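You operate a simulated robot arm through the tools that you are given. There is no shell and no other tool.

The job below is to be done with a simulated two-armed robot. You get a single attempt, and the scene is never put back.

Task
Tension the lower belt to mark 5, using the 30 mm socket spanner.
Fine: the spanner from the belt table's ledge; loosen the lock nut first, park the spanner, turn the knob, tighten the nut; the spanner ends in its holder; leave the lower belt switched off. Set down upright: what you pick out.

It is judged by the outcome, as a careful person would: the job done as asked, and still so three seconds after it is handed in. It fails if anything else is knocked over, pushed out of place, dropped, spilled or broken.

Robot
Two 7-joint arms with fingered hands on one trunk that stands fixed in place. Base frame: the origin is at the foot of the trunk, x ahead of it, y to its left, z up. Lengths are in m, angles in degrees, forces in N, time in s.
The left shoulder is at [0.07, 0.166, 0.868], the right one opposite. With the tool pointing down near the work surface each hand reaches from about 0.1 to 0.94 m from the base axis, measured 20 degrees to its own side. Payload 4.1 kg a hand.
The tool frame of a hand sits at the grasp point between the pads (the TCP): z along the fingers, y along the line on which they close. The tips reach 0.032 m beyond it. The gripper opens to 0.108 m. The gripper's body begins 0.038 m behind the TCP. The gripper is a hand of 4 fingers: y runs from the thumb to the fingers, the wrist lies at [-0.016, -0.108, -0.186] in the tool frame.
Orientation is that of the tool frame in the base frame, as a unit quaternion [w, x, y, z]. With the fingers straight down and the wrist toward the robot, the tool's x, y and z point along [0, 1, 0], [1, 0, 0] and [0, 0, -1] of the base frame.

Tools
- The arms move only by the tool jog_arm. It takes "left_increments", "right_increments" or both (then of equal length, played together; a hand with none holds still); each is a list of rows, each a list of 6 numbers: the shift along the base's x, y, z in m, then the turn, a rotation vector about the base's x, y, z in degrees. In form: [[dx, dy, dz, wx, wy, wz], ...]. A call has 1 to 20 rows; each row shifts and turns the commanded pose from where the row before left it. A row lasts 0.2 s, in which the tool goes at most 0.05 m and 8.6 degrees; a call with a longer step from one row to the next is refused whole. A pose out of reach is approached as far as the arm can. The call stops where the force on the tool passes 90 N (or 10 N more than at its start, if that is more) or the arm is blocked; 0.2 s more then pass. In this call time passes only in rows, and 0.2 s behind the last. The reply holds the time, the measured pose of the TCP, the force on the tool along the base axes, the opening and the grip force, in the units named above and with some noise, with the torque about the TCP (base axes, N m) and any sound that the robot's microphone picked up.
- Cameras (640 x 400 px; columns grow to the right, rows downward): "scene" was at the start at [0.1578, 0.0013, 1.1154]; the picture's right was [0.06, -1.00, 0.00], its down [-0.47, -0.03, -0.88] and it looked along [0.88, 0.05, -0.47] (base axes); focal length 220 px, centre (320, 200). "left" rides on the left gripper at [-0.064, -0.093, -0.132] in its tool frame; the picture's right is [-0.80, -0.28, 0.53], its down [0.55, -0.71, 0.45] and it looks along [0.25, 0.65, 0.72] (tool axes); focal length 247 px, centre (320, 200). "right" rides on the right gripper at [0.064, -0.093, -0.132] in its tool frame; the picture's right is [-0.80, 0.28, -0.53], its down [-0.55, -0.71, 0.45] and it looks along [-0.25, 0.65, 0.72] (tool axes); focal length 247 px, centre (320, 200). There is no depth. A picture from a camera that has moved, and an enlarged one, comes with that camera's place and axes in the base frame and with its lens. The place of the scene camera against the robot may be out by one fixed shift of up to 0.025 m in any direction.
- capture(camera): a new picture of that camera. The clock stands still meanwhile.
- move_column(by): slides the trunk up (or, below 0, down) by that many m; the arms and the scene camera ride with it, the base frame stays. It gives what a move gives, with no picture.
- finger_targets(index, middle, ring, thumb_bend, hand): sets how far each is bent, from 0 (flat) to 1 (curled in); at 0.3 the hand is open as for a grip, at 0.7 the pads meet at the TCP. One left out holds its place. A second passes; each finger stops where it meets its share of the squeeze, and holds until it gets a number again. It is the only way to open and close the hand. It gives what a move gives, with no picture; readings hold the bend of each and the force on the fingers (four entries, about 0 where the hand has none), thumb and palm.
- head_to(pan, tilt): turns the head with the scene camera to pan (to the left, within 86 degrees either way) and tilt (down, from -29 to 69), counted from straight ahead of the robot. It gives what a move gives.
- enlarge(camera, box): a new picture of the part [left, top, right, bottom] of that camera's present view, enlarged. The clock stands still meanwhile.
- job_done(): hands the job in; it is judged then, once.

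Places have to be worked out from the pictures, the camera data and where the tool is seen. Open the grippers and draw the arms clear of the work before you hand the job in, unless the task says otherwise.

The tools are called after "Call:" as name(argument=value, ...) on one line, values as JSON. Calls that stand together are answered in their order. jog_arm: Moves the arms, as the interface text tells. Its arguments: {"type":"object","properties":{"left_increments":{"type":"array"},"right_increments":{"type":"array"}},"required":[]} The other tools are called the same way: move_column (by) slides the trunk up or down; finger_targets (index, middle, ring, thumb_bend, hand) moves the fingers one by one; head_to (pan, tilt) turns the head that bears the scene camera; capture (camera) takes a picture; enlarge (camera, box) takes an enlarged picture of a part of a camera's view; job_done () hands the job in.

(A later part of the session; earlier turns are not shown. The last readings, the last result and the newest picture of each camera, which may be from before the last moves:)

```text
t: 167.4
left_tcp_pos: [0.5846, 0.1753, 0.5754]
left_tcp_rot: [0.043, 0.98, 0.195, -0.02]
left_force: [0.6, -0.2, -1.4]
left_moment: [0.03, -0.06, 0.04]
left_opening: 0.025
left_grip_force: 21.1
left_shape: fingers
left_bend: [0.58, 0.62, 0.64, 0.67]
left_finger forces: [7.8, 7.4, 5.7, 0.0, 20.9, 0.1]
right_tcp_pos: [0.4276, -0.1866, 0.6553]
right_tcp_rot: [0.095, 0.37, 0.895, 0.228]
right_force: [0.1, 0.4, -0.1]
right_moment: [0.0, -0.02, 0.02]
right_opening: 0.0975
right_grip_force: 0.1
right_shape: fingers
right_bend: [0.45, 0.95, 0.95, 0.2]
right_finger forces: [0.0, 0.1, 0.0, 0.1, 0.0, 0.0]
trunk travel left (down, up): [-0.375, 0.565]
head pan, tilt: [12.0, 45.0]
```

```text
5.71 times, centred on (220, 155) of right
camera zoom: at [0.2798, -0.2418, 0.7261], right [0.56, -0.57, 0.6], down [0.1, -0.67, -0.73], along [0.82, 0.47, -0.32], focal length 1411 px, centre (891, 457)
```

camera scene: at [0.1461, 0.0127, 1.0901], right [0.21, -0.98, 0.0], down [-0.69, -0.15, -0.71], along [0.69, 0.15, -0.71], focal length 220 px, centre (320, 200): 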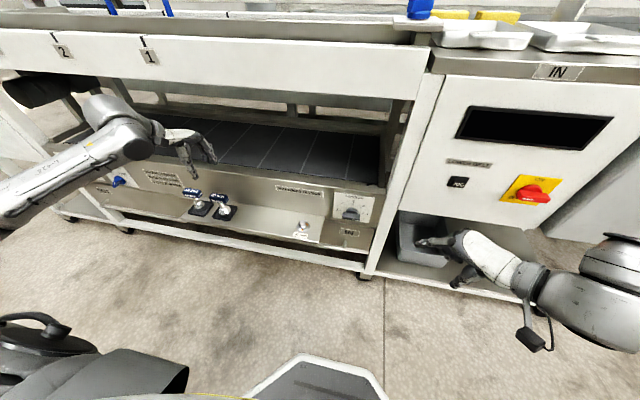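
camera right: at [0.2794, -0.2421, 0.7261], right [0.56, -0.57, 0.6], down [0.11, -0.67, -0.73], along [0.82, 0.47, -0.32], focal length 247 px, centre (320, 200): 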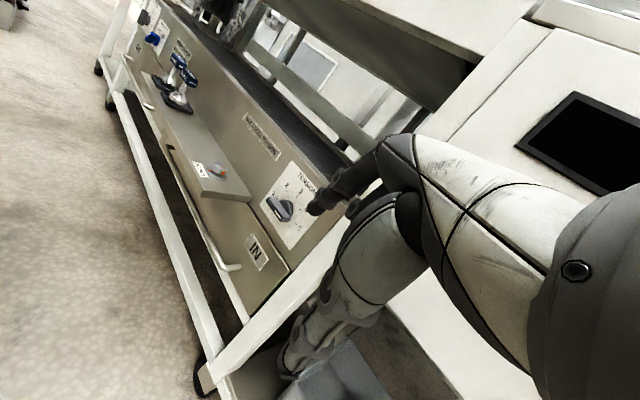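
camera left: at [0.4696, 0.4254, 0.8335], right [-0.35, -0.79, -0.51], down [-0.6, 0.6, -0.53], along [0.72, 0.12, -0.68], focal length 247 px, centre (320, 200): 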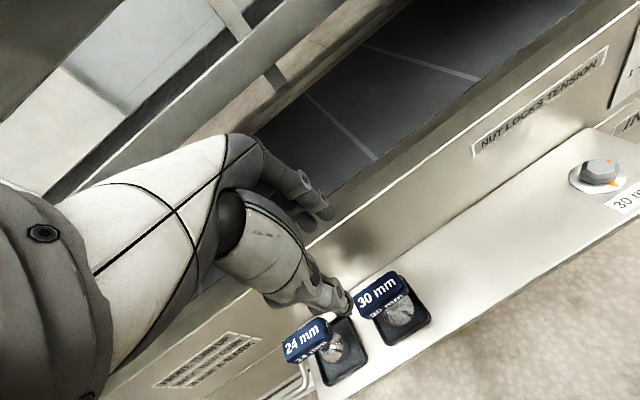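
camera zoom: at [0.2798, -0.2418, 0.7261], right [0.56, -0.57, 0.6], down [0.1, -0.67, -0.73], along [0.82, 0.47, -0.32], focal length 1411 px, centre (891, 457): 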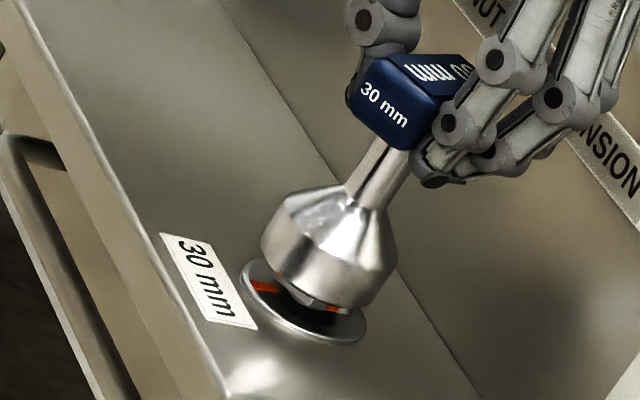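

Sliding on freely. I lower the rest of the way.

Call:
jog_arm(left_increments=[[0, 0, -0.0015, 0, 0, 0], [0, 0, -0.0015, 0, 0, 0], [0, 0, -0.0015, 0, 0, 0]])

Call:
jog_arm(left_increments=[[0, 0, -0.0015, 0, 0, 0], [0, 0, -0.0015, 0, 0, 0], [0, 0, -0.0015, 0, 0, 0]])

Call:
jog_arm(left_increments=[[0, 0, -0.001, 0, 0, 0], [0, 0, -0.001, 0, 0, 0]])

Call:
enlarge(camera="right", box=[190, 120, 250, 190])

```text
t: 168.2
left_tcp_pos: [0.5843, 0.1751, 0.5709]
left_tcp_rot: [0.043, 0.98, 0.195, -0.02]
left_force: [1.1, -0.3, 1.7]
left_moment: [0.04, -0.15, 0.02]
left_opening: 0.0249
left_grip_force: 22.0
left_shape: fingers
left_bend: [0.58, 0.62, 0.63, 0.67]
left_finger forces: [7.8, 7.5, 6.1, 0.0, 21.2, 0.1]
right_tcp_pos: [0.4285, -0.1855, 0.6559]
right_tcp_rot: [0.096, 0.371, 0.895, 0.229]
right_force: [-0.7, 0.4, 0.1]
right_moment: [0.04, 0.01, 0.01]
right_opening: 0.0978
right_grip_force: 0.1
right_shape: fingers
right_bend: [0.45, 0.95, 0.95, 0.2]
right_finger forces: [0.0, 0.0, 0.0, 0.0, 0.1, 0.0]
trunk travel left (down, up): [-0.375, 0.565]
head pan, tilt: [12.0, 45.0]
```

```text
t: 169.0
left_tcp_pos: [0.584, 0.176, 0.5659]
left_tcp_rot: [0.042, 0.98, 0.196, -0.02]
left_force: [2.0, 0.4, -0.6]
left_moment: [0.11, -0.25, -0.02]
left_opening: 0.0253
left_grip_force: 21.0
left_shape: fingers
left_bend: [0.58, 0.62, 0.63, 0.67]
left_finger forces: [7.5, 7.5, 6.3, 0.0, 20.7, 0.1]
right_tcp_pos: [0.4265, -0.1873, 0.6562]
right_tcp_rot: [0.095, 0.371, 0.895, 0.229]
right_force: [0.2, 0.4, -0.5]
right_moment: [0.01, 0.02, -0.04]
right_opening: 0.0974
right_grip_force: 0.0
right_shape: fingers
right_bend: [0.45, 0.95, 0.95, 0.2]
right_finger forces: [0.0, 0.0, 0.0, 0.0, 0.1, 0.1]
trunk travel left (down, up): [-0.375, 0.565]
head pan, tilt: [12.0, 45.0]
```

```text
t: 169.6
left_tcp_pos: [0.5834, 0.1751, 0.5644]
left_tcp_rot: [0.041, 0.98, 0.196, -0.02]
left_force: [1.9, 0.6, 0.3]
left_moment: [0.1, -0.25, -0.02]
left_opening: 0.0252
left_grip_force: 21.1
left_shape: fingers
left_bend: [0.58, 0.62, 0.63, 0.67]
left_finger forces: [7.6, 7.5, 6.4, 0.0, 21.0, 0.1]
right_tcp_pos: [0.4269, -0.1851, 0.656]
right_tcp_rot: [0.095, 0.37, 0.895, 0.229]
right_force: [-0.2, -0.3, -0.1]
right_moment: [0.0, 0.0, -0.01]
right_opening: 0.0976
right_grip_force: 0.1
right_shape: fingers
right_bend: [0.45, 0.95, 0.95, 0.2]
right_finger forces: [0.0, 0.1, 0.0, 0.0, 0.0, 0.0]
trunk travel left (down, up): [-0.375, 0.565]
head pan, tilt: [12.0, 45.0]
```

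```text
5.71 times, centred on (220, 155) of right
camera zoom: at [0.2798, -0.2418, 0.7261], right [0.56, -0.57, 0.6], down [0.1, -0.67, -0.73], along [0.82, 0.47, -0.32], focal length 1411 px, centre (891, 457)
```

zoom: 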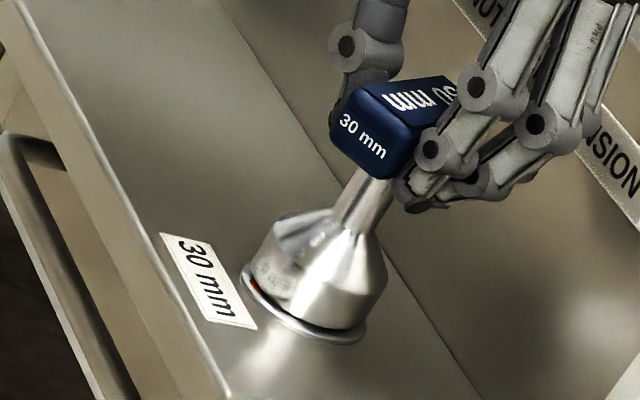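

Seated over the nut. I firm the grip and start tightening clockwise, 16° at a time.

Call:
finger_targets(hand="left", index=0.69, middle=0.71, ring=0.73, thumb_bend=0.88)

Call:
jog_arm(left_increments=[[0.0004, 0.0003, 0, 0, 0, -4], [0.0004, 0.0003, 0, 0, 0, -4], [0.0004, 0.0003, 0, 0, 0, -4]])

Call:
jog_arm(left_increments=[[0.0004, 0.0003, 0, 0, 0, -4], [0.0004, 0.0003, 0, 0, 0, -4], [0.0004, 0.0003, 0, 0, 0, -4]])

Call:
enlarge(camera="scene", box=[260, 165, 350, 245])

Call:
enlarge(camera="right", box=[190, 120, 250, 190])

```text
t: 170.6
left_tcp_pos: [0.5841, 0.1751, 0.5639]
left_tcp_rot: [0.041, 0.98, 0.195, -0.02]
left_force: [0.6, 0.3, -3.1]
left_moment: [0.05, 0.05, -0.02]
left_opening: 0.0253
left_grip_force: 29.7
left_shape: fingers
left_bend: [0.6, 0.63, 0.64, 0.66]
left_finger forces: [9.8, 9.6, 10.0, 0.1, 29.9, 0.0]
right_tcp_pos: [0.428, -0.1859, 0.6561]
right_tcp_rot: [0.095, 0.369, 0.896, 0.229]
right_force: [-0.3, -0.2, -0.5]
right_moment: [-0.02, -0.01, -0.01]
right_opening: 0.0976
right_grip_force: 0.1
right_shape: fingers
right_bend: [0.45, 0.95, 0.95, 0.2]
right_finger forces: [0.0, 0.1, 0.1, 0.0, 0.1, 0.0]
trunk travel left (down, up): [-0.375, 0.565]
head pan, tilt: [12.0, 45.0]
```

```text
t: 171.4
left_tcp_pos: [0.5847, 0.1776, 0.5639]
left_tcp_rot: [0.039, 0.995, 0.091, -0.024]
left_force: [-1.9, 0.0, -3.5]
left_moment: [0.02, 0.14, 0.01]
left_opening: 0.0254
left_grip_force: 30.2
left_shape: fingers
left_bend: [0.6, 0.63, 0.64, 0.66]
left_finger forces: [10.2, 9.7, 9.8, 0.1, 30.4, 0.1]
right_tcp_pos: [0.4276, -0.1853, 0.6561]
right_tcp_rot: [0.096, 0.37, 0.895, 0.229]
right_force: [0.6, -0.2, 0.0]
right_moment: [-0.01, 0.01, 0.01]
right_opening: 0.0977
right_grip_force: 0.0
right_shape: fingers
right_bend: [0.45, 0.95, 0.95, 0.2]
right_finger forces: [0.0, 0.0, 0.1, 0.0, 0.0, 0.0]
trunk travel left (down, up): [-0.375, 0.565]
head pan, tilt: [12.0, 45.0]
```

```text
t: 172.2
left_tcp_pos: [0.5868, 0.1782, 0.5642]
left_tcp_rot: [0.036, 0.999, -0.013, -0.029]
left_force: [-1.9, 1.0, -4.1]
left_moment: [0.09, 0.16, 0.11]
left_opening: 0.0257
left_grip_force: 30.6
left_shape: fingers
left_bend: [0.59, 0.63, 0.64, 0.66]
left_finger forces: [10.4, 9.7, 9.2, 0.0, 30.8, 0.0]
right_tcp_pos: [0.4293, -0.1847, 0.6563]
right_tcp_rot: [0.095, 0.37, 0.895, 0.229]
right_force: [-0.5, 0.2, 0.1]
right_moment: [0.02, -0.02, 0.0]
right_opening: 0.0975
right_grip_force: 0.1
right_shape: fingers
right_bend: [0.45, 0.95, 0.95, 0.2]
right_finger forces: [0.0, 0.0, 0.0, 0.0, 0.0, 0.1]
trunk travel left (down, up): [-0.375, 0.565]
head pan, tilt: [12.0, 45.0]
```

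```text
5.00 times, centred on (305, 205) of scene
camera zoom: at [0.1466, 0.013, 1.09], right [0.21, -0.98, 0.0], down [-0.69, -0.15, -0.71], along [0.69, 0.15, -0.71], focal length 1099 px, centre (395, 175)
```

zoom: 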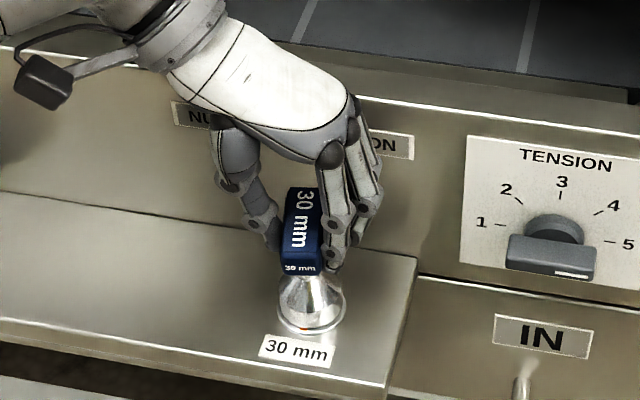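

```text
5.71 times, centred on (220, 155) of right
camera zoom: at [0.2799, -0.2417, 0.726], right [0.56, -0.57, 0.6], down [0.1, -0.67, -0.73], along [0.82, 0.47, -0.32], focal length 1411 px, centre (891, 457)
```

zoom: 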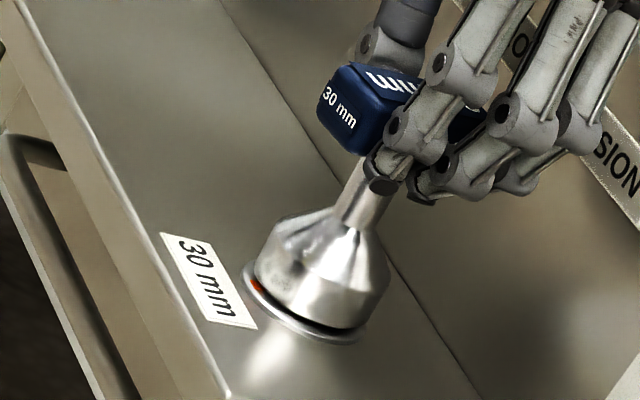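

Turning with small torque. I continue clockwise.

Call:
jog_arm(left_increments=[[0.0004, 0.0002, 0, 0, 0, -4], [0.0004, 0.0002, 0, 0, 0, -4], [0.0004, 0.0002, 0, 0, 0, -4]])

Call:
jog_arm(left_increments=[[0.0003, 0.0002, 0, 0, 0, -4], [0.0003, 0.0002, 0, 0, 0, -4], [0.0003, 0.0001, 0, 0, 0, -4]])

Call:
enlarge(camera="scene", box=[260, 165, 350, 245])

```text
t: 173.0
left_tcp_pos: [0.5885, 0.1796, 0.5646]
left_tcp_rot: [0.034, 0.992, -0.118, -0.032]
left_force: [-2.2, 1.0, -4.8]
left_moment: [0.1, 0.2, 0.11]
left_opening: 0.0257
left_grip_force: 30.1
left_shape: fingers
left_bend: [0.59, 0.63, 0.64, 0.66]
left_finger forces: [10.6, 9.7, 9.2, 0.0, 30.9, 0.1]
right_tcp_pos: [0.4272, -0.1857, 0.6559]
right_tcp_rot: [0.096, 0.37, 0.895, 0.229]
right_force: [-0.5, 0.1, -0.7]
right_moment: [0.0, -0.01, 0.0]
right_opening: 0.0976
right_grip_force: 0.0
right_shape: fingers
right_bend: [0.45, 0.95, 0.95, 0.2]
right_finger forces: [0.0, 0.0, 0.0, 0.0, 0.1, 0.1]
trunk travel left (down, up): [-0.375, 0.565]
head pan, tilt: [12.0, 45.0]
```

```text
t: 173.8
left_tcp_pos: [0.5874, 0.1795, 0.5647]
left_tcp_rot: [0.03, 0.974, -0.22, -0.035]
left_force: [-2.1, 2.0, -5.1]
left_moment: [0.13, 0.2, 0.08]
left_opening: 0.0254
left_grip_force: 29.6
left_shape: fingers
left_bend: [0.59, 0.63, 0.64, 0.66]
left_finger forces: [10.6, 9.7, 9.0, 0.1, 30.6, 0.0]
right_tcp_pos: [0.4282, -0.1853, 0.6558]
right_tcp_rot: [0.095, 0.37, 0.895, 0.228]
right_force: [0.6, 0.0, 0.1]
right_moment: [0.01, -0.01, -0.01]
right_opening: 0.0979
right_grip_force: 0.0
right_shape: fingers
right_bend: [0.45, 0.95, 0.95, 0.2]
right_finger forces: [0.0, 0.1, 0.0, 0.1, 0.0, 0.0]
trunk travel left (down, up): [-0.375, 0.565]
head pan, tilt: [12.0, 45.0]
```

```text
5.00 times, centred on (305, 205) of scene
camera zoom: at [0.1467, 0.0131, 1.0899], right [0.21, -0.98, 0.0], down [-0.69, -0.15, -0.71], along [0.69, 0.15, -0.71], focal length 1099 px, centre (395, 175)
```

zoom: 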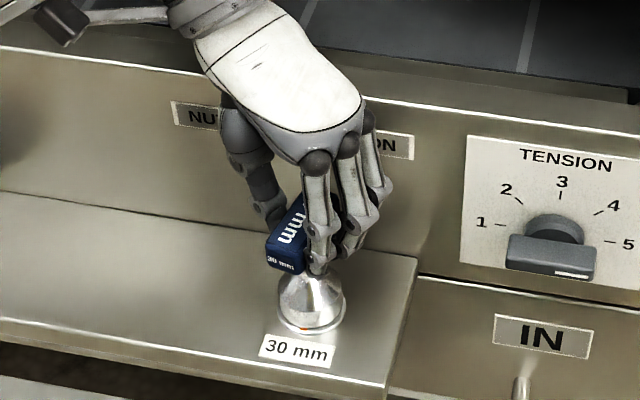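

I take this stroke 6° further, then lift off and check the nut's mark before ratcheting.

Call:
jog_arm(left_increments=[[0.0003, 0.0001, 0, 0, 0, -3], [0.0003, 0.0001, 0, 0, 0, -3]])

Call:
jog_arm(left_increments=[[0, 0, 0, 0, 0, 3], [0, 0, 0.004, 0, 0, 0], [0, 0, 0.008, 0, 0, 0], [0, 0, 0.014, 0, 0, 0], [0, 0, 0.014, 0, 0, 0]])

Call:
enlarge(camera="right", box=[190, 120, 250, 190])

Call:
enlarge(camera="scene", box=[280, 195, 325, 245])

```text
t: 174.4
left_tcp_pos: [0.5892, 0.1798, 0.5646]
left_tcp_rot: [0.03, 0.961, -0.272, -0.037]
left_force: [-2.3, 2.5, -4.4]
left_moment: [0.16, 0.19, 0.1]
left_opening: 0.0256
left_grip_force: 29.9
left_shape: fingers
left_bend: [0.59, 0.63, 0.64, 0.66]
left_finger forces: [10.6, 9.7, 9.2, 0.1, 30.6, 0.1]
right_tcp_pos: [0.4265, -0.186, 0.6545]
right_tcp_rot: [0.096, 0.37, 0.895, 0.229]
right_force: [-0.5, 0.6, 0.2]
right_moment: [0.02, 0.01, 0.01]
right_opening: 0.0975
right_grip_force: 0.0
right_shape: fingers
right_bend: [0.45, 0.95, 0.95, 0.2]
right_finger forces: [0.0, 0.1, 0.0, 0.1, 0.0, 0.1]
trunk travel left (down, up): [-0.375, 0.565]
head pan, tilt: [12.0, 45.0]
```

```text
t: 175.6
left_tcp_pos: [0.5892, 0.1787, 0.6044]
left_tcp_rot: [0.029, 0.968, -0.246, -0.036]
left_force: [-0.4, 0.8, -1.1]
left_moment: [0.03, -0.01, 0.04]
left_opening: 0.0257
left_grip_force: 29.7
left_shape: fingers
left_bend: [0.59, 0.63, 0.64, 0.66]
left_finger forces: [9.9, 9.7, 10.1, 0.0, 29.6, 0.0]
right_tcp_pos: [0.4279, -0.1857, 0.6565]
right_tcp_rot: [0.096, 0.37, 0.895, 0.228]
right_force: [-1.3, -0.3, 1.1]
right_moment: [0.0, 0.03, -0.02]
right_opening: 0.0973
right_grip_force: 0.0
right_shape: fingers
right_bend: [0.45, 0.95, 0.95, 0.2]
right_finger forces: [0.0, 0.0, 0.0, 0.0, 0.0, 0.0]
trunk travel left (down, up): [-0.375, 0.565]
head pan, tilt: [12.0, 45.0]
```

```text
5.71 times, centred on (220, 155) of right
camera zoom: at [0.2798, -0.2419, 0.726], right [0.56, -0.57, 0.6], down [0.1, -0.67, -0.73], along [0.82, 0.47, -0.32], focal length 1411 px, centre (891, 457)
```

zoom: 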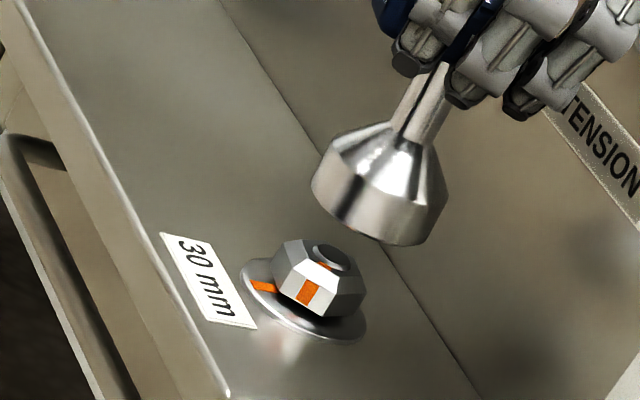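

```text
8.00 times, centred on (302, 220) of scene
camera zoom: at [0.1466, 0.0129, 1.09], right [0.21, -0.98, 0.0], down [-0.69, -0.15, -0.71], along [0.69, 0.15, -0.71], focal length 1759 px, centre (460, 40)
```

zoom: 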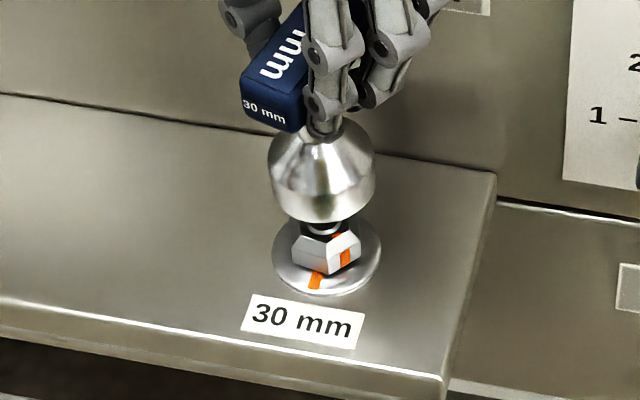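

The nut has come about halfway back. I ratchet +61° for the second tightening stroke and re-align.

Call:
jog_arm(left_increments=[[-0.0006, -0.0002, 0, 0, 0, 7.6], [-0.0006, -0.0002, 0, 0, 0, 7.6], [-0.0006, -0.0002, 0, 0, 0, 7.6], [-0.0006, -0.0002, 0, 0, 0, 7.6], [-0.0007, -0.0003, 0, 0, 0, 7.6], [-0.0007, -0.0003, 0, 0, 0, 7.6], [-0.0007, -0.0003, 0, 0, 0, 7.6], [-0.0007, -0.0003, 0, 0, 0, 7.6]])

Call:
enlarge(camera="right", box=[190, 120, 250, 190])

Call:
enlarge(camera="scene", box=[280, 195, 325, 245])

Call:
enlarge(camera="scene", box=[292, 188, 316, 210])

Call:
enlarge(camera="scene", box=[290, 216, 316, 236])

```text
t: 177.4
left_tcp_pos: [0.5836, 0.1771, 0.6046]
left_tcp_rot: [0.044, 0.959, 0.279, -0.016]
left_force: [0.2, -0.4, -2.6]
left_moment: [0.01, 0.0, -0.02]
left_opening: 0.0255
left_grip_force: 29.3
left_shape: fingers
left_bend: [0.59, 0.63, 0.64, 0.66]
left_finger forces: [9.7, 9.6, 10.0, 0.0, 29.4, 0.0]
right_tcp_pos: [0.4272, -0.1861, 0.6555]
right_tcp_rot: [0.095, 0.37, 0.895, 0.229]
right_force: [0.2, 0.1, -0.4]
right_moment: [-0.03, -0.04, 0.0]
right_opening: 0.0977
right_grip_force: 0.0
right_shape: fingers
right_bend: [0.45, 0.95, 0.95, 0.2]
right_finger forces: [0.0, 0.0, 0.1, 0.0, 0.0, 0.0]
trunk travel left (down, up): [-0.375, 0.565]
head pan, tilt: [12.0, 45.0]
```

```text
5.71 times, centred on (220, 155) of right
camera zoom: at [0.2798, -0.2418, 0.7261], right [0.56, -0.57, 0.6], down [0.1, -0.67, -0.73], along [0.82, 0.47, -0.32], focal length 1411 px, centre (891, 457)
```

zoom: 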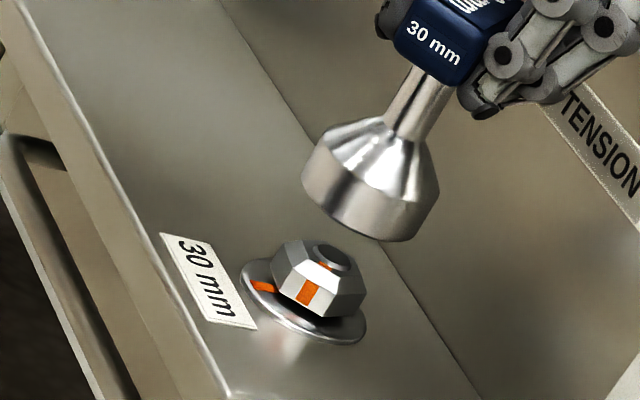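

```text
8.00 times, centred on (302, 220) of scene
camera zoom: at [0.1465, 0.013, 1.09], right [0.21, -0.98, 0.0], down [-0.69, -0.15, -0.71], along [0.69, 0.15, -0.71], focal length 1759 px, centre (460, 40)
```

zoom: 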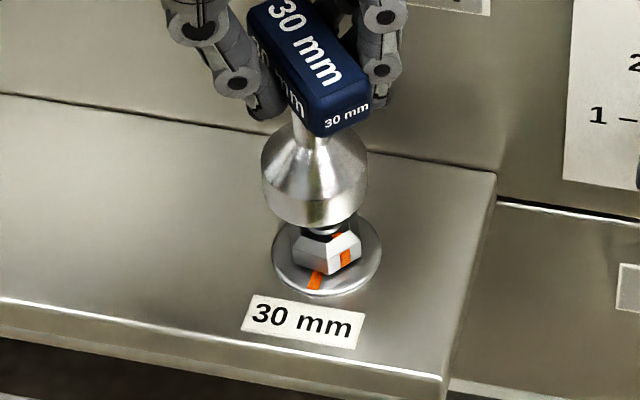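

```text
16.00 times, centred on (304, 199) of scene
camera zoom: at [0.1465, 0.013, 1.09], right [0.21, -0.98, 0.0], down [-0.69, -0.15, -0.71], along [0.69, 0.15, -0.71], focal length 3518 px, centre (576, 216)
```

zoom: 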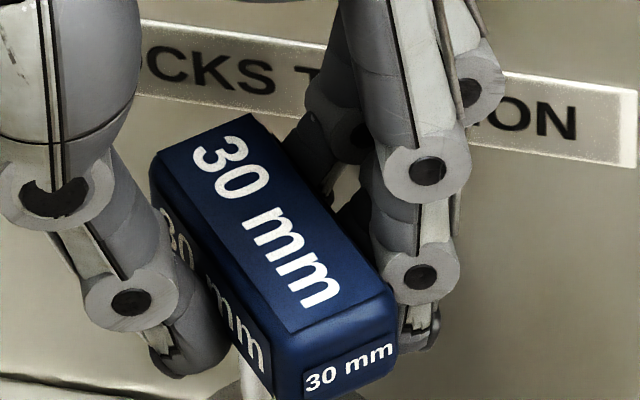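

```text
16.00 times, centred on (303, 226) of scene
camera zoom: at [0.1465, 0.013, 1.09], right [0.21, -0.98, 0.0], down [-0.69, -0.15, -0.71], along [0.69, 0.15, -0.71], focal length 3518 px, centre (592, -216)
```

zoom: 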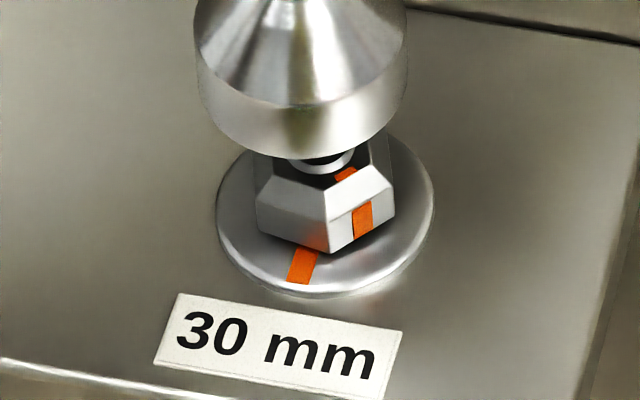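

The nut has turned back 39°, leaving about 51°. With the socket's play, the present yaw is nearly right; I add 3°, correct 2–3 mm and lower again.

Call:
jog_arm(left_increments=[[-0.0012, -0.0025, -0.004, 0, 0, 3], [0, 0, -0.005, 0, 0, 0], [0, 0, -0.004, 0, 0, 0]])

Call:
enlarge(camera="right", box=[190, 120, 250, 190])

Call:
enlarge(camera="scene", box=[280, 195, 325, 245])

```text
t: 178.2
left_tcp_pos: [0.5821, 0.1751, 0.5912]
left_tcp_rot: [0.043, 0.952, 0.303, -0.016]
left_force: [0.1, 0.2, -2.0]
left_moment: [-0.04, 0.01, 0.02]
left_opening: 0.0255
left_grip_force: 29.8
left_shape: fingers
left_bend: [0.59, 0.63, 0.64, 0.66]
left_finger forces: [9.7, 9.6, 10.1, 0.0, 29.4, 0.0]
right_tcp_pos: [0.428, -0.1855, 0.655]
right_tcp_rot: [0.095, 0.37, 0.896, 0.228]
right_force: [0.4, 0.4, 1.5]
right_moment: [-0.02, 0.01, 0.0]
right_opening: 0.0978
right_grip_force: 0.0
right_shape: fingers
right_bend: [0.45, 0.95, 0.95, 0.2]
right_finger forces: [0.1, 0.1, 0.0, 0.0, 0.0, 0.0]
trunk travel left (down, up): [-0.375, 0.565]
head pan, tilt: [12.0, 45.0]
```

```text
5.71 times, centred on (220, 155) of right
camera zoom: at [0.2798, -0.2418, 0.7261], right [0.56, -0.57, 0.6], down [0.1, -0.67, -0.73], along [0.82, 0.47, -0.32], focal length 1411 px, centre (891, 457)
```

zoom: 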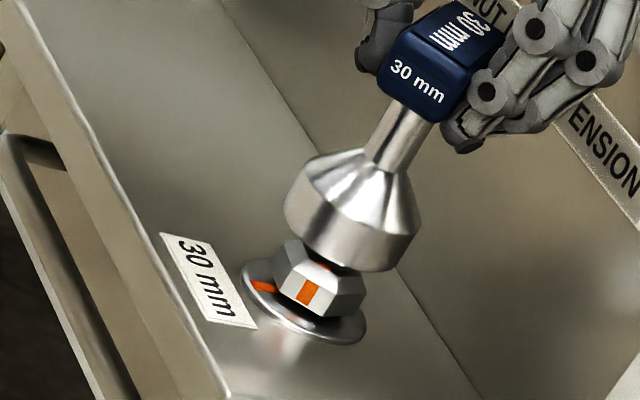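

```text
8.00 times, centred on (302, 220) of scene
camera zoom: at [0.1466, 0.013, 1.09], right [0.21, -0.98, 0.0], down [-0.69, -0.15, -0.71], along [0.69, 0.15, -0.71], focal length 1759 px, centre (460, 40)
```

zoom: 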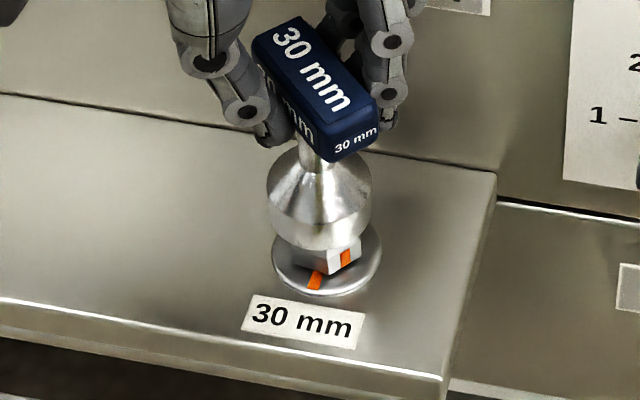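

Off by 1–2 mm only. I correct and continue down in small steps.

Call:
jog_arm(left_increments=[[-0.0008, -0.0012, -0.002, 0, 0, 0], [0, 0, -0.002, 0, 0, 0], [0, 0, -0.0015, 0, 0, 0]])

Call:
jog_arm(left_increments=[[0, 0, -0.0015, 0, 0, 0], [0, 0, -0.0015, 0, 0, 0]])

Call:
jog_arm(left_increments=[[0, 0, -0.0015, 0, 0, 0], [0, 0, -0.0015, 0, 0, 0]])

Call:
enlarge(camera="right", box=[190, 120, 250, 190])

```text
t: 179.0
left_tcp_pos: [0.581, 0.1723, 0.587]
left_tcp_rot: [0.043, 0.952, 0.304, -0.015]
left_force: [0.1, -0.7, -2.7]
left_moment: [0.01, 0.03, 0.02]
left_opening: 0.0258
left_grip_force: 29.1
left_shape: fingers
left_bend: [0.59, 0.63, 0.64, 0.66]
left_finger forces: [9.7, 9.6, 9.9, 0.1, 29.5, 0.0]
right_tcp_pos: [0.4273, -0.1864, 0.6562]
right_tcp_rot: [0.096, 0.371, 0.895, 0.229]
right_force: [-1.4, -1.4, -0.1]
right_moment: [-0.01, 0.02, -0.01]
right_opening: 0.0975
right_grip_force: 0.1
right_shape: fingers
right_bend: [0.45, 0.95, 0.95, 0.2]
right_finger forces: [0.0, 0.0, 0.0, 0.0, 0.1, 0.0]
trunk travel left (down, up): [-0.375, 0.565]
head pan, tilt: [12.0, 45.0]
```

```text
t: 179.6
left_tcp_pos: [0.5811, 0.1731, 0.5842]
left_tcp_rot: [0.043, 0.952, 0.303, -0.015]
left_force: [-0.3, -0.1, -2.7]
left_moment: [0.02, -0.01, 0.01]
left_opening: 0.0256
left_grip_force: 29.2
left_shape: fingers
left_bend: [0.59, 0.63, 0.64, 0.66]
left_finger forces: [9.6, 9.6, 10.1, 0.0, 29.4, 0.0]
right_tcp_pos: [0.4276, -0.1865, 0.6564]
right_tcp_rot: [0.095, 0.371, 0.895, 0.229]
right_force: [0.8, -0.5, 0.5]
right_moment: [0.01, 0.01, -0.04]
right_opening: 0.0976
right_grip_force: 0.0
right_shape: fingers
right_bend: [0.45, 0.95, 0.95, 0.2]
right_finger forces: [0.1, 0.1, 0.0, 0.1, 0.0, 0.0]
trunk travel left (down, up): [-0.375, 0.565]
head pan, tilt: [12.0, 45.0]
```

```text
t: 180.2
left_tcp_pos: [0.5814, 0.1743, 0.5796]
left_tcp_rot: [0.044, 0.952, 0.303, -0.016]
left_force: [-0.8, -0.3, -2.5]
left_moment: [0.0, 0.02, -0.01]
left_opening: 0.0254
left_grip_force: 29.1
left_shape: fingers
left_bend: [0.59, 0.63, 0.64, 0.66]
left_finger forces: [9.7, 9.6, 10.0, 0.0, 29.4, 0.1]
right_tcp_pos: [0.4281, -0.1862, 0.6554]
right_tcp_rot: [0.096, 0.37, 0.895, 0.23]
right_force: [-0.4, 0.1, -0.7]
right_moment: [0.0, -0.01, 0.01]
right_opening: 0.0976
right_grip_force: 0.1
right_shape: fingers
right_bend: [0.45, 0.95, 0.95, 0.2]
right_finger forces: [0.0, 0.0, 0.1, 0.0, 0.0, 0.0]
trunk travel left (down, up): [-0.375, 0.565]
head pan, tilt: [12.0, 45.0]
```

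```text
5.71 times, centred on (220, 155) of right
camera zoom: at [0.2798, -0.2418, 0.7261], right [0.56, -0.57, 0.6], down [0.1, -0.67, -0.73], along [0.82, 0.47, -0.32], focal length 1411 px, centre (891, 457)
```

zoom: 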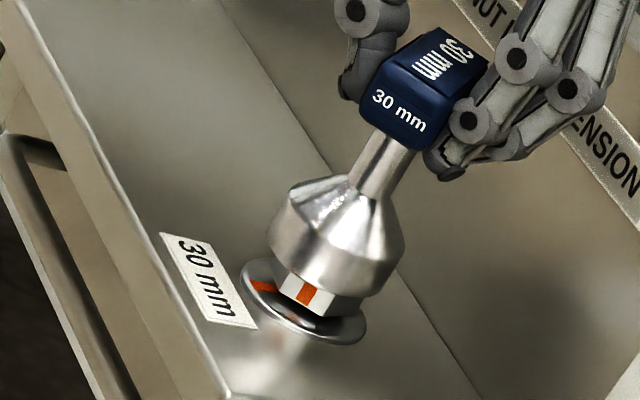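

Sliding over the nut without resistance. I continue down to seat it.

Call:
jog_arm(left_increments=[[0, 0, -0.0015, 0, 0, 0], [0, 0, -0.0015, 0, 0, 0]])

Call:
jog_arm(left_increments=[[0, 0, -0.0015, 0, 0, 0], [0, 0, -0.0015, 0, 0, 0]])

Call:
jog_arm(left_increments=[[0, 0, -0.0015, 0, 0, 0], [0, 0, -0.0015, 0, 0, 0], [0, 0, -0.0015, 0, 0, 0]])

Call:
jog_arm(left_increments=[[0, 0, -0.0015, 0, 0, 0], [0, 0, -0.0015, 0, 0, 0], [0, 0, -0.001, 0, 0, 0]])

Call:
enlarge(camera="right", box=[190, 120, 250, 190])

```text
t: 180.8
left_tcp_pos: [0.5821, 0.174, 0.5775]
left_tcp_rot: [0.043, 0.952, 0.303, -0.015]
left_force: [-0.2, 0.4, -2.4]
left_moment: [-0.01, 0.02, 0.0]
left_opening: 0.0253
left_grip_force: 29.5
left_shape: fingers
left_bend: [0.59, 0.63, 0.64, 0.66]
left_finger forces: [9.7, 9.6, 10.0, 0.0, 29.5, 0.0]
right_tcp_pos: [0.4274, -0.1856, 0.656]
right_tcp_rot: [0.095, 0.37, 0.895, 0.229]
right_force: [-0.1, -0.9, -0.2]
right_moment: [0.01, 0.0, -0.01]
right_opening: 0.0978
right_grip_force: 0.0
right_shape: fingers
right_bend: [0.45, 0.95, 0.95, 0.2]
right_finger forces: [0.1, 0.1, 0.0, 0.1, 0.0, 0.0]
trunk travel left (down, up): [-0.375, 0.565]
head pan, tilt: [12.0, 45.0]
```

```text
t: 181.4
left_tcp_pos: [0.5813, 0.1741, 0.5742]
left_tcp_rot: [0.043, 0.952, 0.303, -0.016]
left_force: [0.6, 0.0, -2.7]
left_moment: [0.0, -0.04, 0.01]
left_opening: 0.0253
left_grip_force: 29.6
left_shape: fingers
left_bend: [0.59, 0.63, 0.64, 0.66]
left_finger forces: [9.6, 9.7, 10.0, 0.0, 29.4, 0.0]
right_tcp_pos: [0.4271, -0.1867, 0.6555]
right_tcp_rot: [0.095, 0.37, 0.895, 0.229]
right_force: [-0.5, 0.4, -0.3]
right_moment: [-0.02, 0.0, 0.03]
right_opening: 0.0979
right_grip_force: 0.0
right_shape: fingers
right_bend: [0.45, 0.95, 0.95, 0.2]
right_finger forces: [0.0, 0.0, 0.1, 0.1, 0.0, 0.0]
trunk travel left (down, up): [-0.375, 0.565]
head pan, tilt: [12.0, 45.0]
```

```text
t: 182.2
left_tcp_pos: [0.5821, 0.1732, 0.5706]
left_tcp_rot: [0.044, 0.952, 0.303, -0.015]
left_force: [1.2, -1.6, -1.1]
left_moment: [-0.02, -0.1, -0.02]
left_opening: 0.0253
left_grip_force: 30.2
left_shape: fingers
left_bend: [0.59, 0.63, 0.64, 0.66]
left_finger forces: [9.9, 9.5, 10.5, 0.0, 29.8, 0.1]
right_tcp_pos: [0.4283, -0.186, 0.6555]
right_tcp_rot: [0.095, 0.37, 0.895, 0.229]
right_force: [-1.2, 0.1, -0.6]
right_moment: [-0.01, 0.01, 0.02]
right_opening: 0.0979
right_grip_force: 0.0
right_shape: fingers
right_bend: [0.45, 0.95, 0.95, 0.2]
right_finger forces: [0.0, 0.0, 0.0, 0.0, 0.0, 0.0]
trunk travel left (down, up): [-0.375, 0.565]
head pan, tilt: [12.0, 45.0]
```

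```text
t: 183.0
left_tcp_pos: [0.5806, 0.1747, 0.566]
left_tcp_rot: [0.044, 0.952, 0.304, -0.015]
left_force: [0.3, 0.9, -1.0]
left_moment: [0.03, -0.13, 0.01]
left_opening: 0.0255
left_grip_force: 29.6
left_shape: fingers
left_bend: [0.59, 0.63, 0.64, 0.66]
left_finger forces: [9.8, 9.5, 10.8, 0.0, 29.7, 0.1]
right_tcp_pos: [0.4284, -0.1847, 0.6562]
right_tcp_rot: [0.096, 0.37, 0.895, 0.229]
right_force: [-0.2, 0.1, -1.0]
right_moment: [0.0, 0.05, -0.01]
right_opening: 0.0976
right_grip_force: 0.0
right_shape: fingers
right_bend: [0.45, 0.95, 0.95, 0.2]
right_finger forces: [0.0, 0.0, 0.0, 0.0, 0.0, 0.1]
trunk travel left (down, up): [-0.375, 0.565]
head pan, tilt: [12.0, 45.0]
```

```text
5.71 times, centred on (220, 155) of right
camera zoom: at [0.2798, -0.2418, 0.7261], right [0.56, -0.57, 0.6], down [0.1, -0.67, -0.73], along [0.82, 0.47, -0.32], focal length 1411 px, centre (891, 457)
```

zoom: 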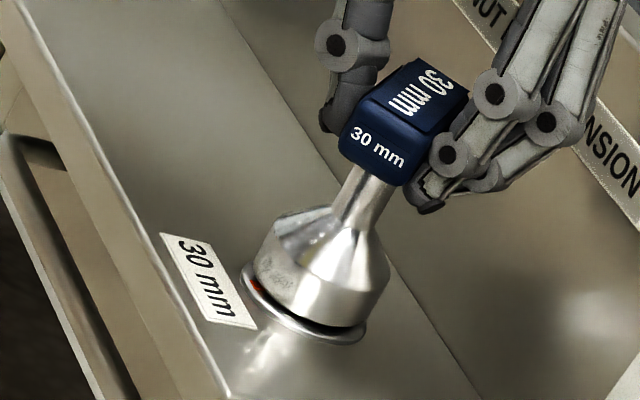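

Seated. Second tightening stroke: clockwise in 12° calls, watching for the torque to rise as the nut tightens.

Call:
jog_arm(left_increments=[[0.0005, 0.0003, 0, 0, 0, -4], [0.0005, 0.0003, 0, 0, 0, -4], [0.0005, 0.0003, 0, 0, 0, -4]])

Call:
jog_arm(left_increments=[[0.0005, 0.0003, 0, 0, 0, -4], [0.0005, 0.0003, 0, 0, 0, -4], [0.0005, 0.0003, 0, 0, 0, -4]])

Call:
jog_arm(left_increments=[[0.0005, 0.0003, 0, 0, 0, -4], [0.0005, 0.0003, 0, 0, 0, -4], [0.0005, 0.0003, 0, 0, 0, -4]])

Call:
enlarge(camera="scene", box=[260, 165, 350, 245])

```text
t: 183.8
left_tcp_pos: [0.5831, 0.1747, 0.5654]
left_tcp_rot: [0.042, 0.978, 0.201, -0.02]
left_force: [0.3, 1.1, -1.8]
left_moment: [0.11, -0.04, 0.1]
left_opening: 0.0257
left_grip_force: 29.9
left_shape: fingers
left_bend: [0.59, 0.63, 0.64, 0.66]
left_finger forces: [10.2, 9.5, 10.1, 0.1, 30.6, 0.0]
right_tcp_pos: [0.4282, -0.1854, 0.6559]
right_tcp_rot: [0.097, 0.371, 0.895, 0.228]
right_force: [-0.4, -0.3, 0.2]
right_moment: [0.02, 0.03, 0.0]
right_opening: 0.0977
right_grip_force: 0.1
right_shape: fingers
right_bend: [0.45, 0.95, 0.95, 0.2]
right_finger forces: [0.1, 0.1, 0.0, 0.0, 0.0, 0.0]
trunk travel left (down, up): [-0.375, 0.565]
head pan, tilt: [12.0, 45.0]
```

```text
t: 184.6
left_tcp_pos: [0.5836, 0.1754, 0.5647]
left_tcp_rot: [0.04, 0.994, 0.098, -0.025]
left_force: [-1.7, 3.1, -5.1]
left_moment: [0.22, 0.1, 0.1]
left_opening: 0.0255
left_grip_force: 30.1
left_shape: fingers
left_bend: [0.59, 0.63, 0.64, 0.66]
left_finger forces: [10.2, 9.2, 9.8, 0.0, 31.8, 0.0]
right_tcp_pos: [0.4275, -0.1858, 0.6556]
right_tcp_rot: [0.096, 0.37, 0.895, 0.229]
right_force: [-0.1, 0.2, -0.3]
right_moment: [0.02, -0.01, 0.0]
right_opening: 0.0977
right_grip_force: 0.1
right_shape: fingers
right_bend: [0.45, 0.95, 0.95, 0.2]
right_finger forces: [0.0, 0.0, 0.1, 0.1, 0.0, 0.0]
trunk travel left (down, up): [-0.375, 0.565]
head pan, tilt: [12.0, 45.0]
```

```text
t: 185.4
left_tcp_pos: [0.5863, 0.1774, 0.5643]
left_tcp_rot: [0.036, 0.999, -0.006, -0.028]
left_force: [-2.4, 1.7, -4.2]
left_moment: [0.15, 0.17, 0.07]
left_opening: 0.0256
left_grip_force: 30.7
left_shape: fingers
left_bend: [0.59, 0.63, 0.64, 0.66]
left_finger forces: [10.6, 9.5, 9.7, 0.0, 32.4, 0.0]
right_tcp_pos: [0.4284, -0.1846, 0.6564]
right_tcp_rot: [0.097, 0.371, 0.895, 0.229]
right_force: [0.6, 0.3, -0.1]
right_moment: [-0.02, -0.01, 0.0]
right_opening: 0.0975
right_grip_force: 0.0
right_shape: fingers
right_bend: [0.45, 0.95, 0.95, 0.2]
right_finger forces: [0.0, 0.0, 0.0, 0.0, 0.1, 0.0]
trunk travel left (down, up): [-0.375, 0.565]
head pan, tilt: [12.0, 45.0]
```

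```text
5.00 times, centred on (305, 205) of scene
camera zoom: at [0.1466, 0.0131, 1.09], right [0.21, -0.98, 0.0], down [-0.69, -0.15, -0.71], along [0.69, 0.15, -0.71], focal length 1099 px, centre (395, 175)
```

zoom: 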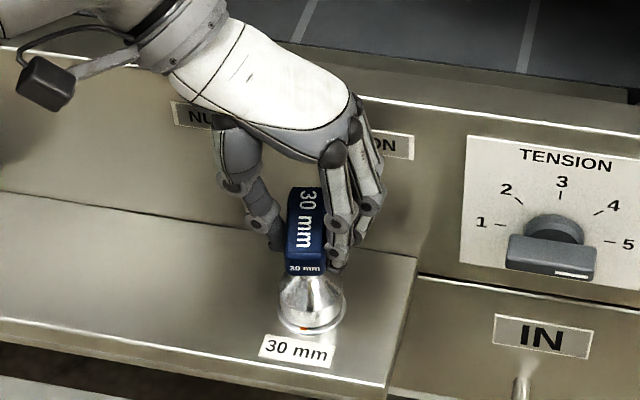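

Torque is still small. I continue clockwise.

Call:
jog_arm(left_increments=[[0.0005, 0.0002, 0, 0, 0, -4], [0.0005, 0.0002, 0, 0, 0, -4], [0.0005, 0.0002, 0, 0, 0, -4]])

Call:
jog_arm(left_increments=[[0.0005, 0.0002, 0, 0, 0, -4], [0.0005, 0.0002, 0, 0, 0, -4]])

Call:
jog_arm(left_increments=[[0.0004, 0.0001, 0, 0, 0, -4]])

Call:
enlarge(camera="scene", box=[260, 165, 350, 245])

```text
t: 186.2
left_tcp_pos: [0.5875, 0.1773, 0.5655]
left_tcp_rot: [0.034, 0.993, -0.111, -0.031]
left_force: [-2.3, 2.0, -3.2]
left_moment: [0.21, 0.18, 0.03]
left_opening: 0.0255
left_grip_force: 30.2
left_shape: fingers
left_bend: [0.59, 0.63, 0.64, 0.66]
left_finger forces: [9.8, 9.4, 9.9, 0.0, 31.6, 0.0]
right_tcp_pos: [0.4276, -0.1853, 0.6556]
right_tcp_rot: [0.095, 0.371, 0.895, 0.228]
right_force: [-0.6, -0.6, 0.6]
right_moment: [-0.04, -0.02, 0.01]
right_opening: 0.0976
right_grip_force: 0.0
right_shape: fingers
right_bend: [0.45, 0.95, 0.95, 0.2]
right_finger forces: [0.0, 0.1, 0.0, 0.0, 0.0, 0.1]
trunk travel left (down, up): [-0.375, 0.565]
head pan, tilt: [12.0, 45.0]
```

```text
t: 186.8
left_tcp_pos: [0.5886, 0.1773, 0.5661]
left_tcp_rot: [0.032, 0.983, -0.179, -0.035]
left_force: [-2.7, 0.9, -2.3]
left_moment: [0.19, 0.2, 0.08]
left_opening: 0.0256
left_grip_force: 30.5
left_shape: fingers
left_bend: [0.59, 0.63, 0.64, 0.67]
left_finger forces: [10.5, 9.6, 9.6, 0.1, 31.6, 0.0]
right_tcp_pos: [0.4273, -0.1851, 0.656]
right_tcp_rot: [0.095, 0.37, 0.895, 0.229]
right_force: [0.6, 0.2, 0.4]
right_moment: [-0.03, -0.02, -0.02]
right_opening: 0.0975
right_grip_force: 0.1
right_shape: fingers
right_bend: [0.45, 0.95, 0.95, 0.2]
right_finger forces: [0.0, 0.0, 0.0, 0.0, 0.0, 0.0]
trunk travel left (down, up): [-0.375, 0.565]
head pan, tilt: [12.0, 45.0]
```

```text
t: 187.2
left_tcp_pos: [0.5889, 0.1767, 0.5662]
left_tcp_rot: [0.03, 0.976, -0.214, -0.036]
left_force: [-1.5, 3.9, -2.8]
left_moment: [0.24, 0.21, 0.38]
left_opening: 0.026
left_grip_force: 33.5
left_shape: fingers
left_bend: [0.58, 0.63, 0.64, 0.67]
left_finger forces: [12.8, 10.5, 8.0, 0.0, 34.6, 0.0]
right_tcp_pos: [0.4274, -0.1857, 0.6563]
right_tcp_rot: [0.096, 0.37, 0.895, 0.229]
right_force: [0.5, 0.4, -0.1]
right_moment: [0.02, 0.0, 0.04]
right_opening: 0.0979
right_grip_force: 0.0
right_shape: fingers
right_bend: [0.45, 0.95, 0.95, 0.2]
right_finger forces: [0.0, 0.1, 0.1, 0.0, 0.0, 0.1]
trunk travel left (down, up): [-0.375, 0.565]
head pan, tilt: [12.0, 45.0]
```

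```text
5.00 times, centred on (305, 205) of scene
camera zoom: at [0.1466, 0.0132, 1.09], right [0.21, -0.98, 0.0], down [-0.69, -0.15, -0.71], along [0.69, 0.15, -0.71], focal length 1099 px, centre (395, 175)
```

zoom: 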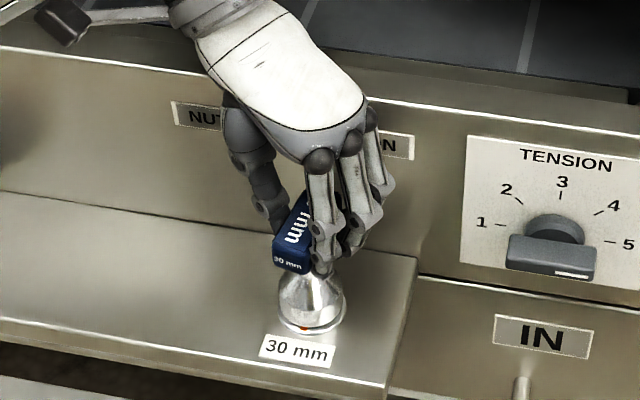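

Torque is rising to 0.38 N·m: the nut is reaching its seat. I add a few more degrees to tighten it firmly.

Call:
jog_arm(left_increments=[[0.0002, 0, 0, 0, 0, -3]])

Call:
jog_arm(left_increments=[[0.0002, 0, 0, 0, 0, -2]])

Call:
enlarge(camera="scene", box=[280, 195, 325, 245])

Call:
enlarge(camera="right", box=[190, 120, 250, 190])

```text
t: 187.6
left_tcp_pos: [0.5895, 0.1779, 0.5652]
left_tcp_rot: [0.03, 0.97, -0.238, -0.036]
left_force: [-1.4, 3.8, -1.6]
left_moment: [0.24, 0.21, 0.65]
left_opening: 0.0266
left_grip_force: 37.0
left_shape: fingers
left_bend: [0.57, 0.63, 0.65, 0.67]
left_finger forces: [15.1, 11.3, 7.9, 0.0, 38.6, 0.0]
right_tcp_pos: [0.429, -0.1854, 0.6573]
right_tcp_rot: [0.096, 0.37, 0.895, 0.229]
right_force: [0.2, -0.2, -0.9]
right_moment: [0.0, -0.01, 0.02]
right_opening: 0.0973
right_grip_force: 0.1
right_shape: fingers
right_bend: [0.45, 0.95, 0.95, 0.2]
right_finger forces: [0.1, 0.0, 0.1, 0.1, 0.1, 0.0]
trunk travel left (down, up): [-0.375, 0.565]
head pan, tilt: [12.0, 45.0]
```

```text
t: 188.0
left_tcp_pos: [0.5899, 0.1775, 0.5652]
left_tcp_rot: [0.029, 0.966, -0.255, -0.036]
left_force: [-0.9, 6.0, -3.0]
left_moment: [0.27, 0.24, 0.85]
left_opening: 0.0271
left_grip_force: 39.3
left_shape: fingers
left_bend: [0.56, 0.63, 0.65, 0.67]
left_finger forces: [16.9, 12.0, 7.8, 0.0, 42.2, 0.1]
right_tcp_pos: [0.4275, -0.1866, 0.6561]
right_tcp_rot: [0.097, 0.371, 0.895, 0.229]
right_force: [-0.1, -0.5, 0.0]
right_moment: [-0.01, 0.0, -0.01]
right_opening: 0.0978
right_grip_force: 0.1
right_shape: fingers
right_bend: [0.45, 0.95, 0.95, 0.2]
right_finger forces: [0.1, 0.0, 0.0, 0.0, 0.0, 0.0]
trunk travel left (down, up): [-0.375, 0.565]
head pan, tilt: [12.0, 45.0]
```

```text
8.00 times, centred on (302, 220) of scene
camera zoom: at [0.1465, 0.0134, 1.09], right [0.21, -0.98, 0.0], down [-0.69, -0.15, -0.71], along [0.69, 0.15, -0.71], focal length 1759 px, centre (460, 40)
```

zoom: 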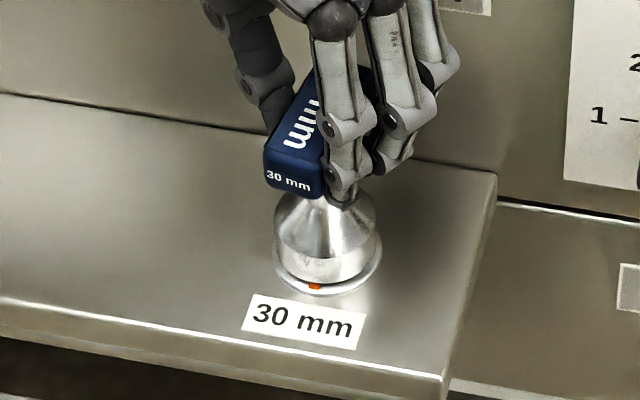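

```text
5.71 times, centred on (220, 155) of right
camera zoom: at [0.2798, -0.2415, 0.7262], right [0.56, -0.57, 0.6], down [0.1, -0.68, -0.73], along [0.82, 0.47, -0.32], focal length 1411 px, centre (891, 457)
```

zoom: 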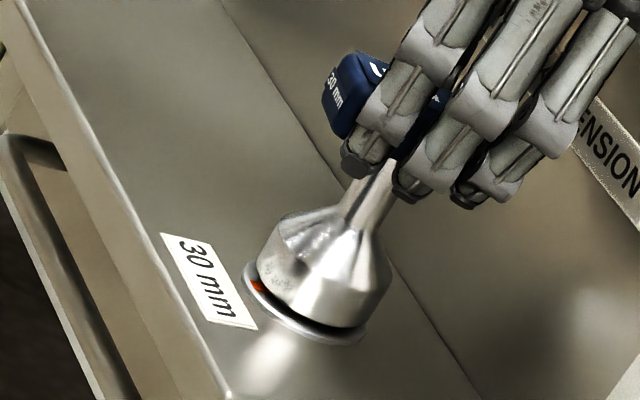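

The torque has climbed to 0.85 N·m with the nut no longer turning, so it is tight. I unload by easing back, lift off, and check that the orange marks line up.

Call:
jog_arm(left_increments=[[0, 0, 0, 0, 0, 4], [0, 0, 0, 0, 0, 4], [0, 0, 0.003, 0, 0, 0], [0, 0, 0.006, 0, 0, 0], [0, 0, 0.012, 0, 0, 0], [0, 0, 0.02, 0, 0, 0]])

Call:
enlarge(camera="scene", box=[290, 214, 316, 236])

Call:
enlarge(camera="right", box=[190, 120, 250, 190])

```text
t: 189.4
left_tcp_pos: [0.5899, 0.1772, 0.6077]
left_tcp_rot: [0.032, 0.981, -0.188, -0.034]
left_force: [0.5, -0.5, -1.5]
left_moment: [0.0, 0.0, -0.03]
left_opening: 0.026
left_grip_force: 30.5
left_shape: fingers
left_bend: [0.58, 0.63, 0.63, 0.67]
left_finger forces: [9.9, 10.1, 10.3, 0.0, 30.3, 0.0]
right_tcp_pos: [0.4278, -0.1864, 0.6555]
right_tcp_rot: [0.095, 0.37, 0.895, 0.229]
right_force: [0.5, 0.0, -0.7]
right_moment: [0.01, -0.03, 0.0]
right_opening: 0.0973
right_grip_force: 0.0
right_shape: fingers
right_bend: [0.45, 0.95, 0.95, 0.2]
right_finger forces: [0.0, 0.0, 0.0, 0.0, 0.0, 0.0]
trunk travel left (down, up): [-0.375, 0.565]
head pan, tilt: [12.0, 45.0]
```

```text
16.00 times, centred on (303, 225) of scene
camera zoom: at [0.1465, 0.0128, 1.09], right [0.21, -0.98, 0.0], down [-0.69, -0.15, -0.71], along [0.69, 0.15, -0.71], focal length 3518 px, centre (592, -200)
```

zoom: 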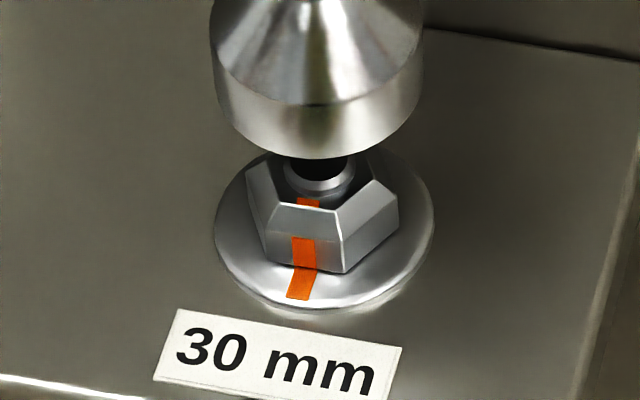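

```text
5.71 times, centred on (220, 155) of right
camera zoom: at [0.2797, -0.2419, 0.726], right [0.56, -0.57, 0.6], down [0.1, -0.67, -0.73], along [0.82, 0.47, -0.32], focal length 1411 px, centre (891, 457)
```

zoom: 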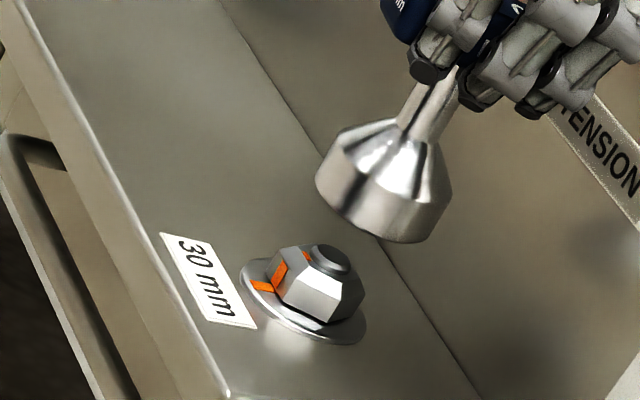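

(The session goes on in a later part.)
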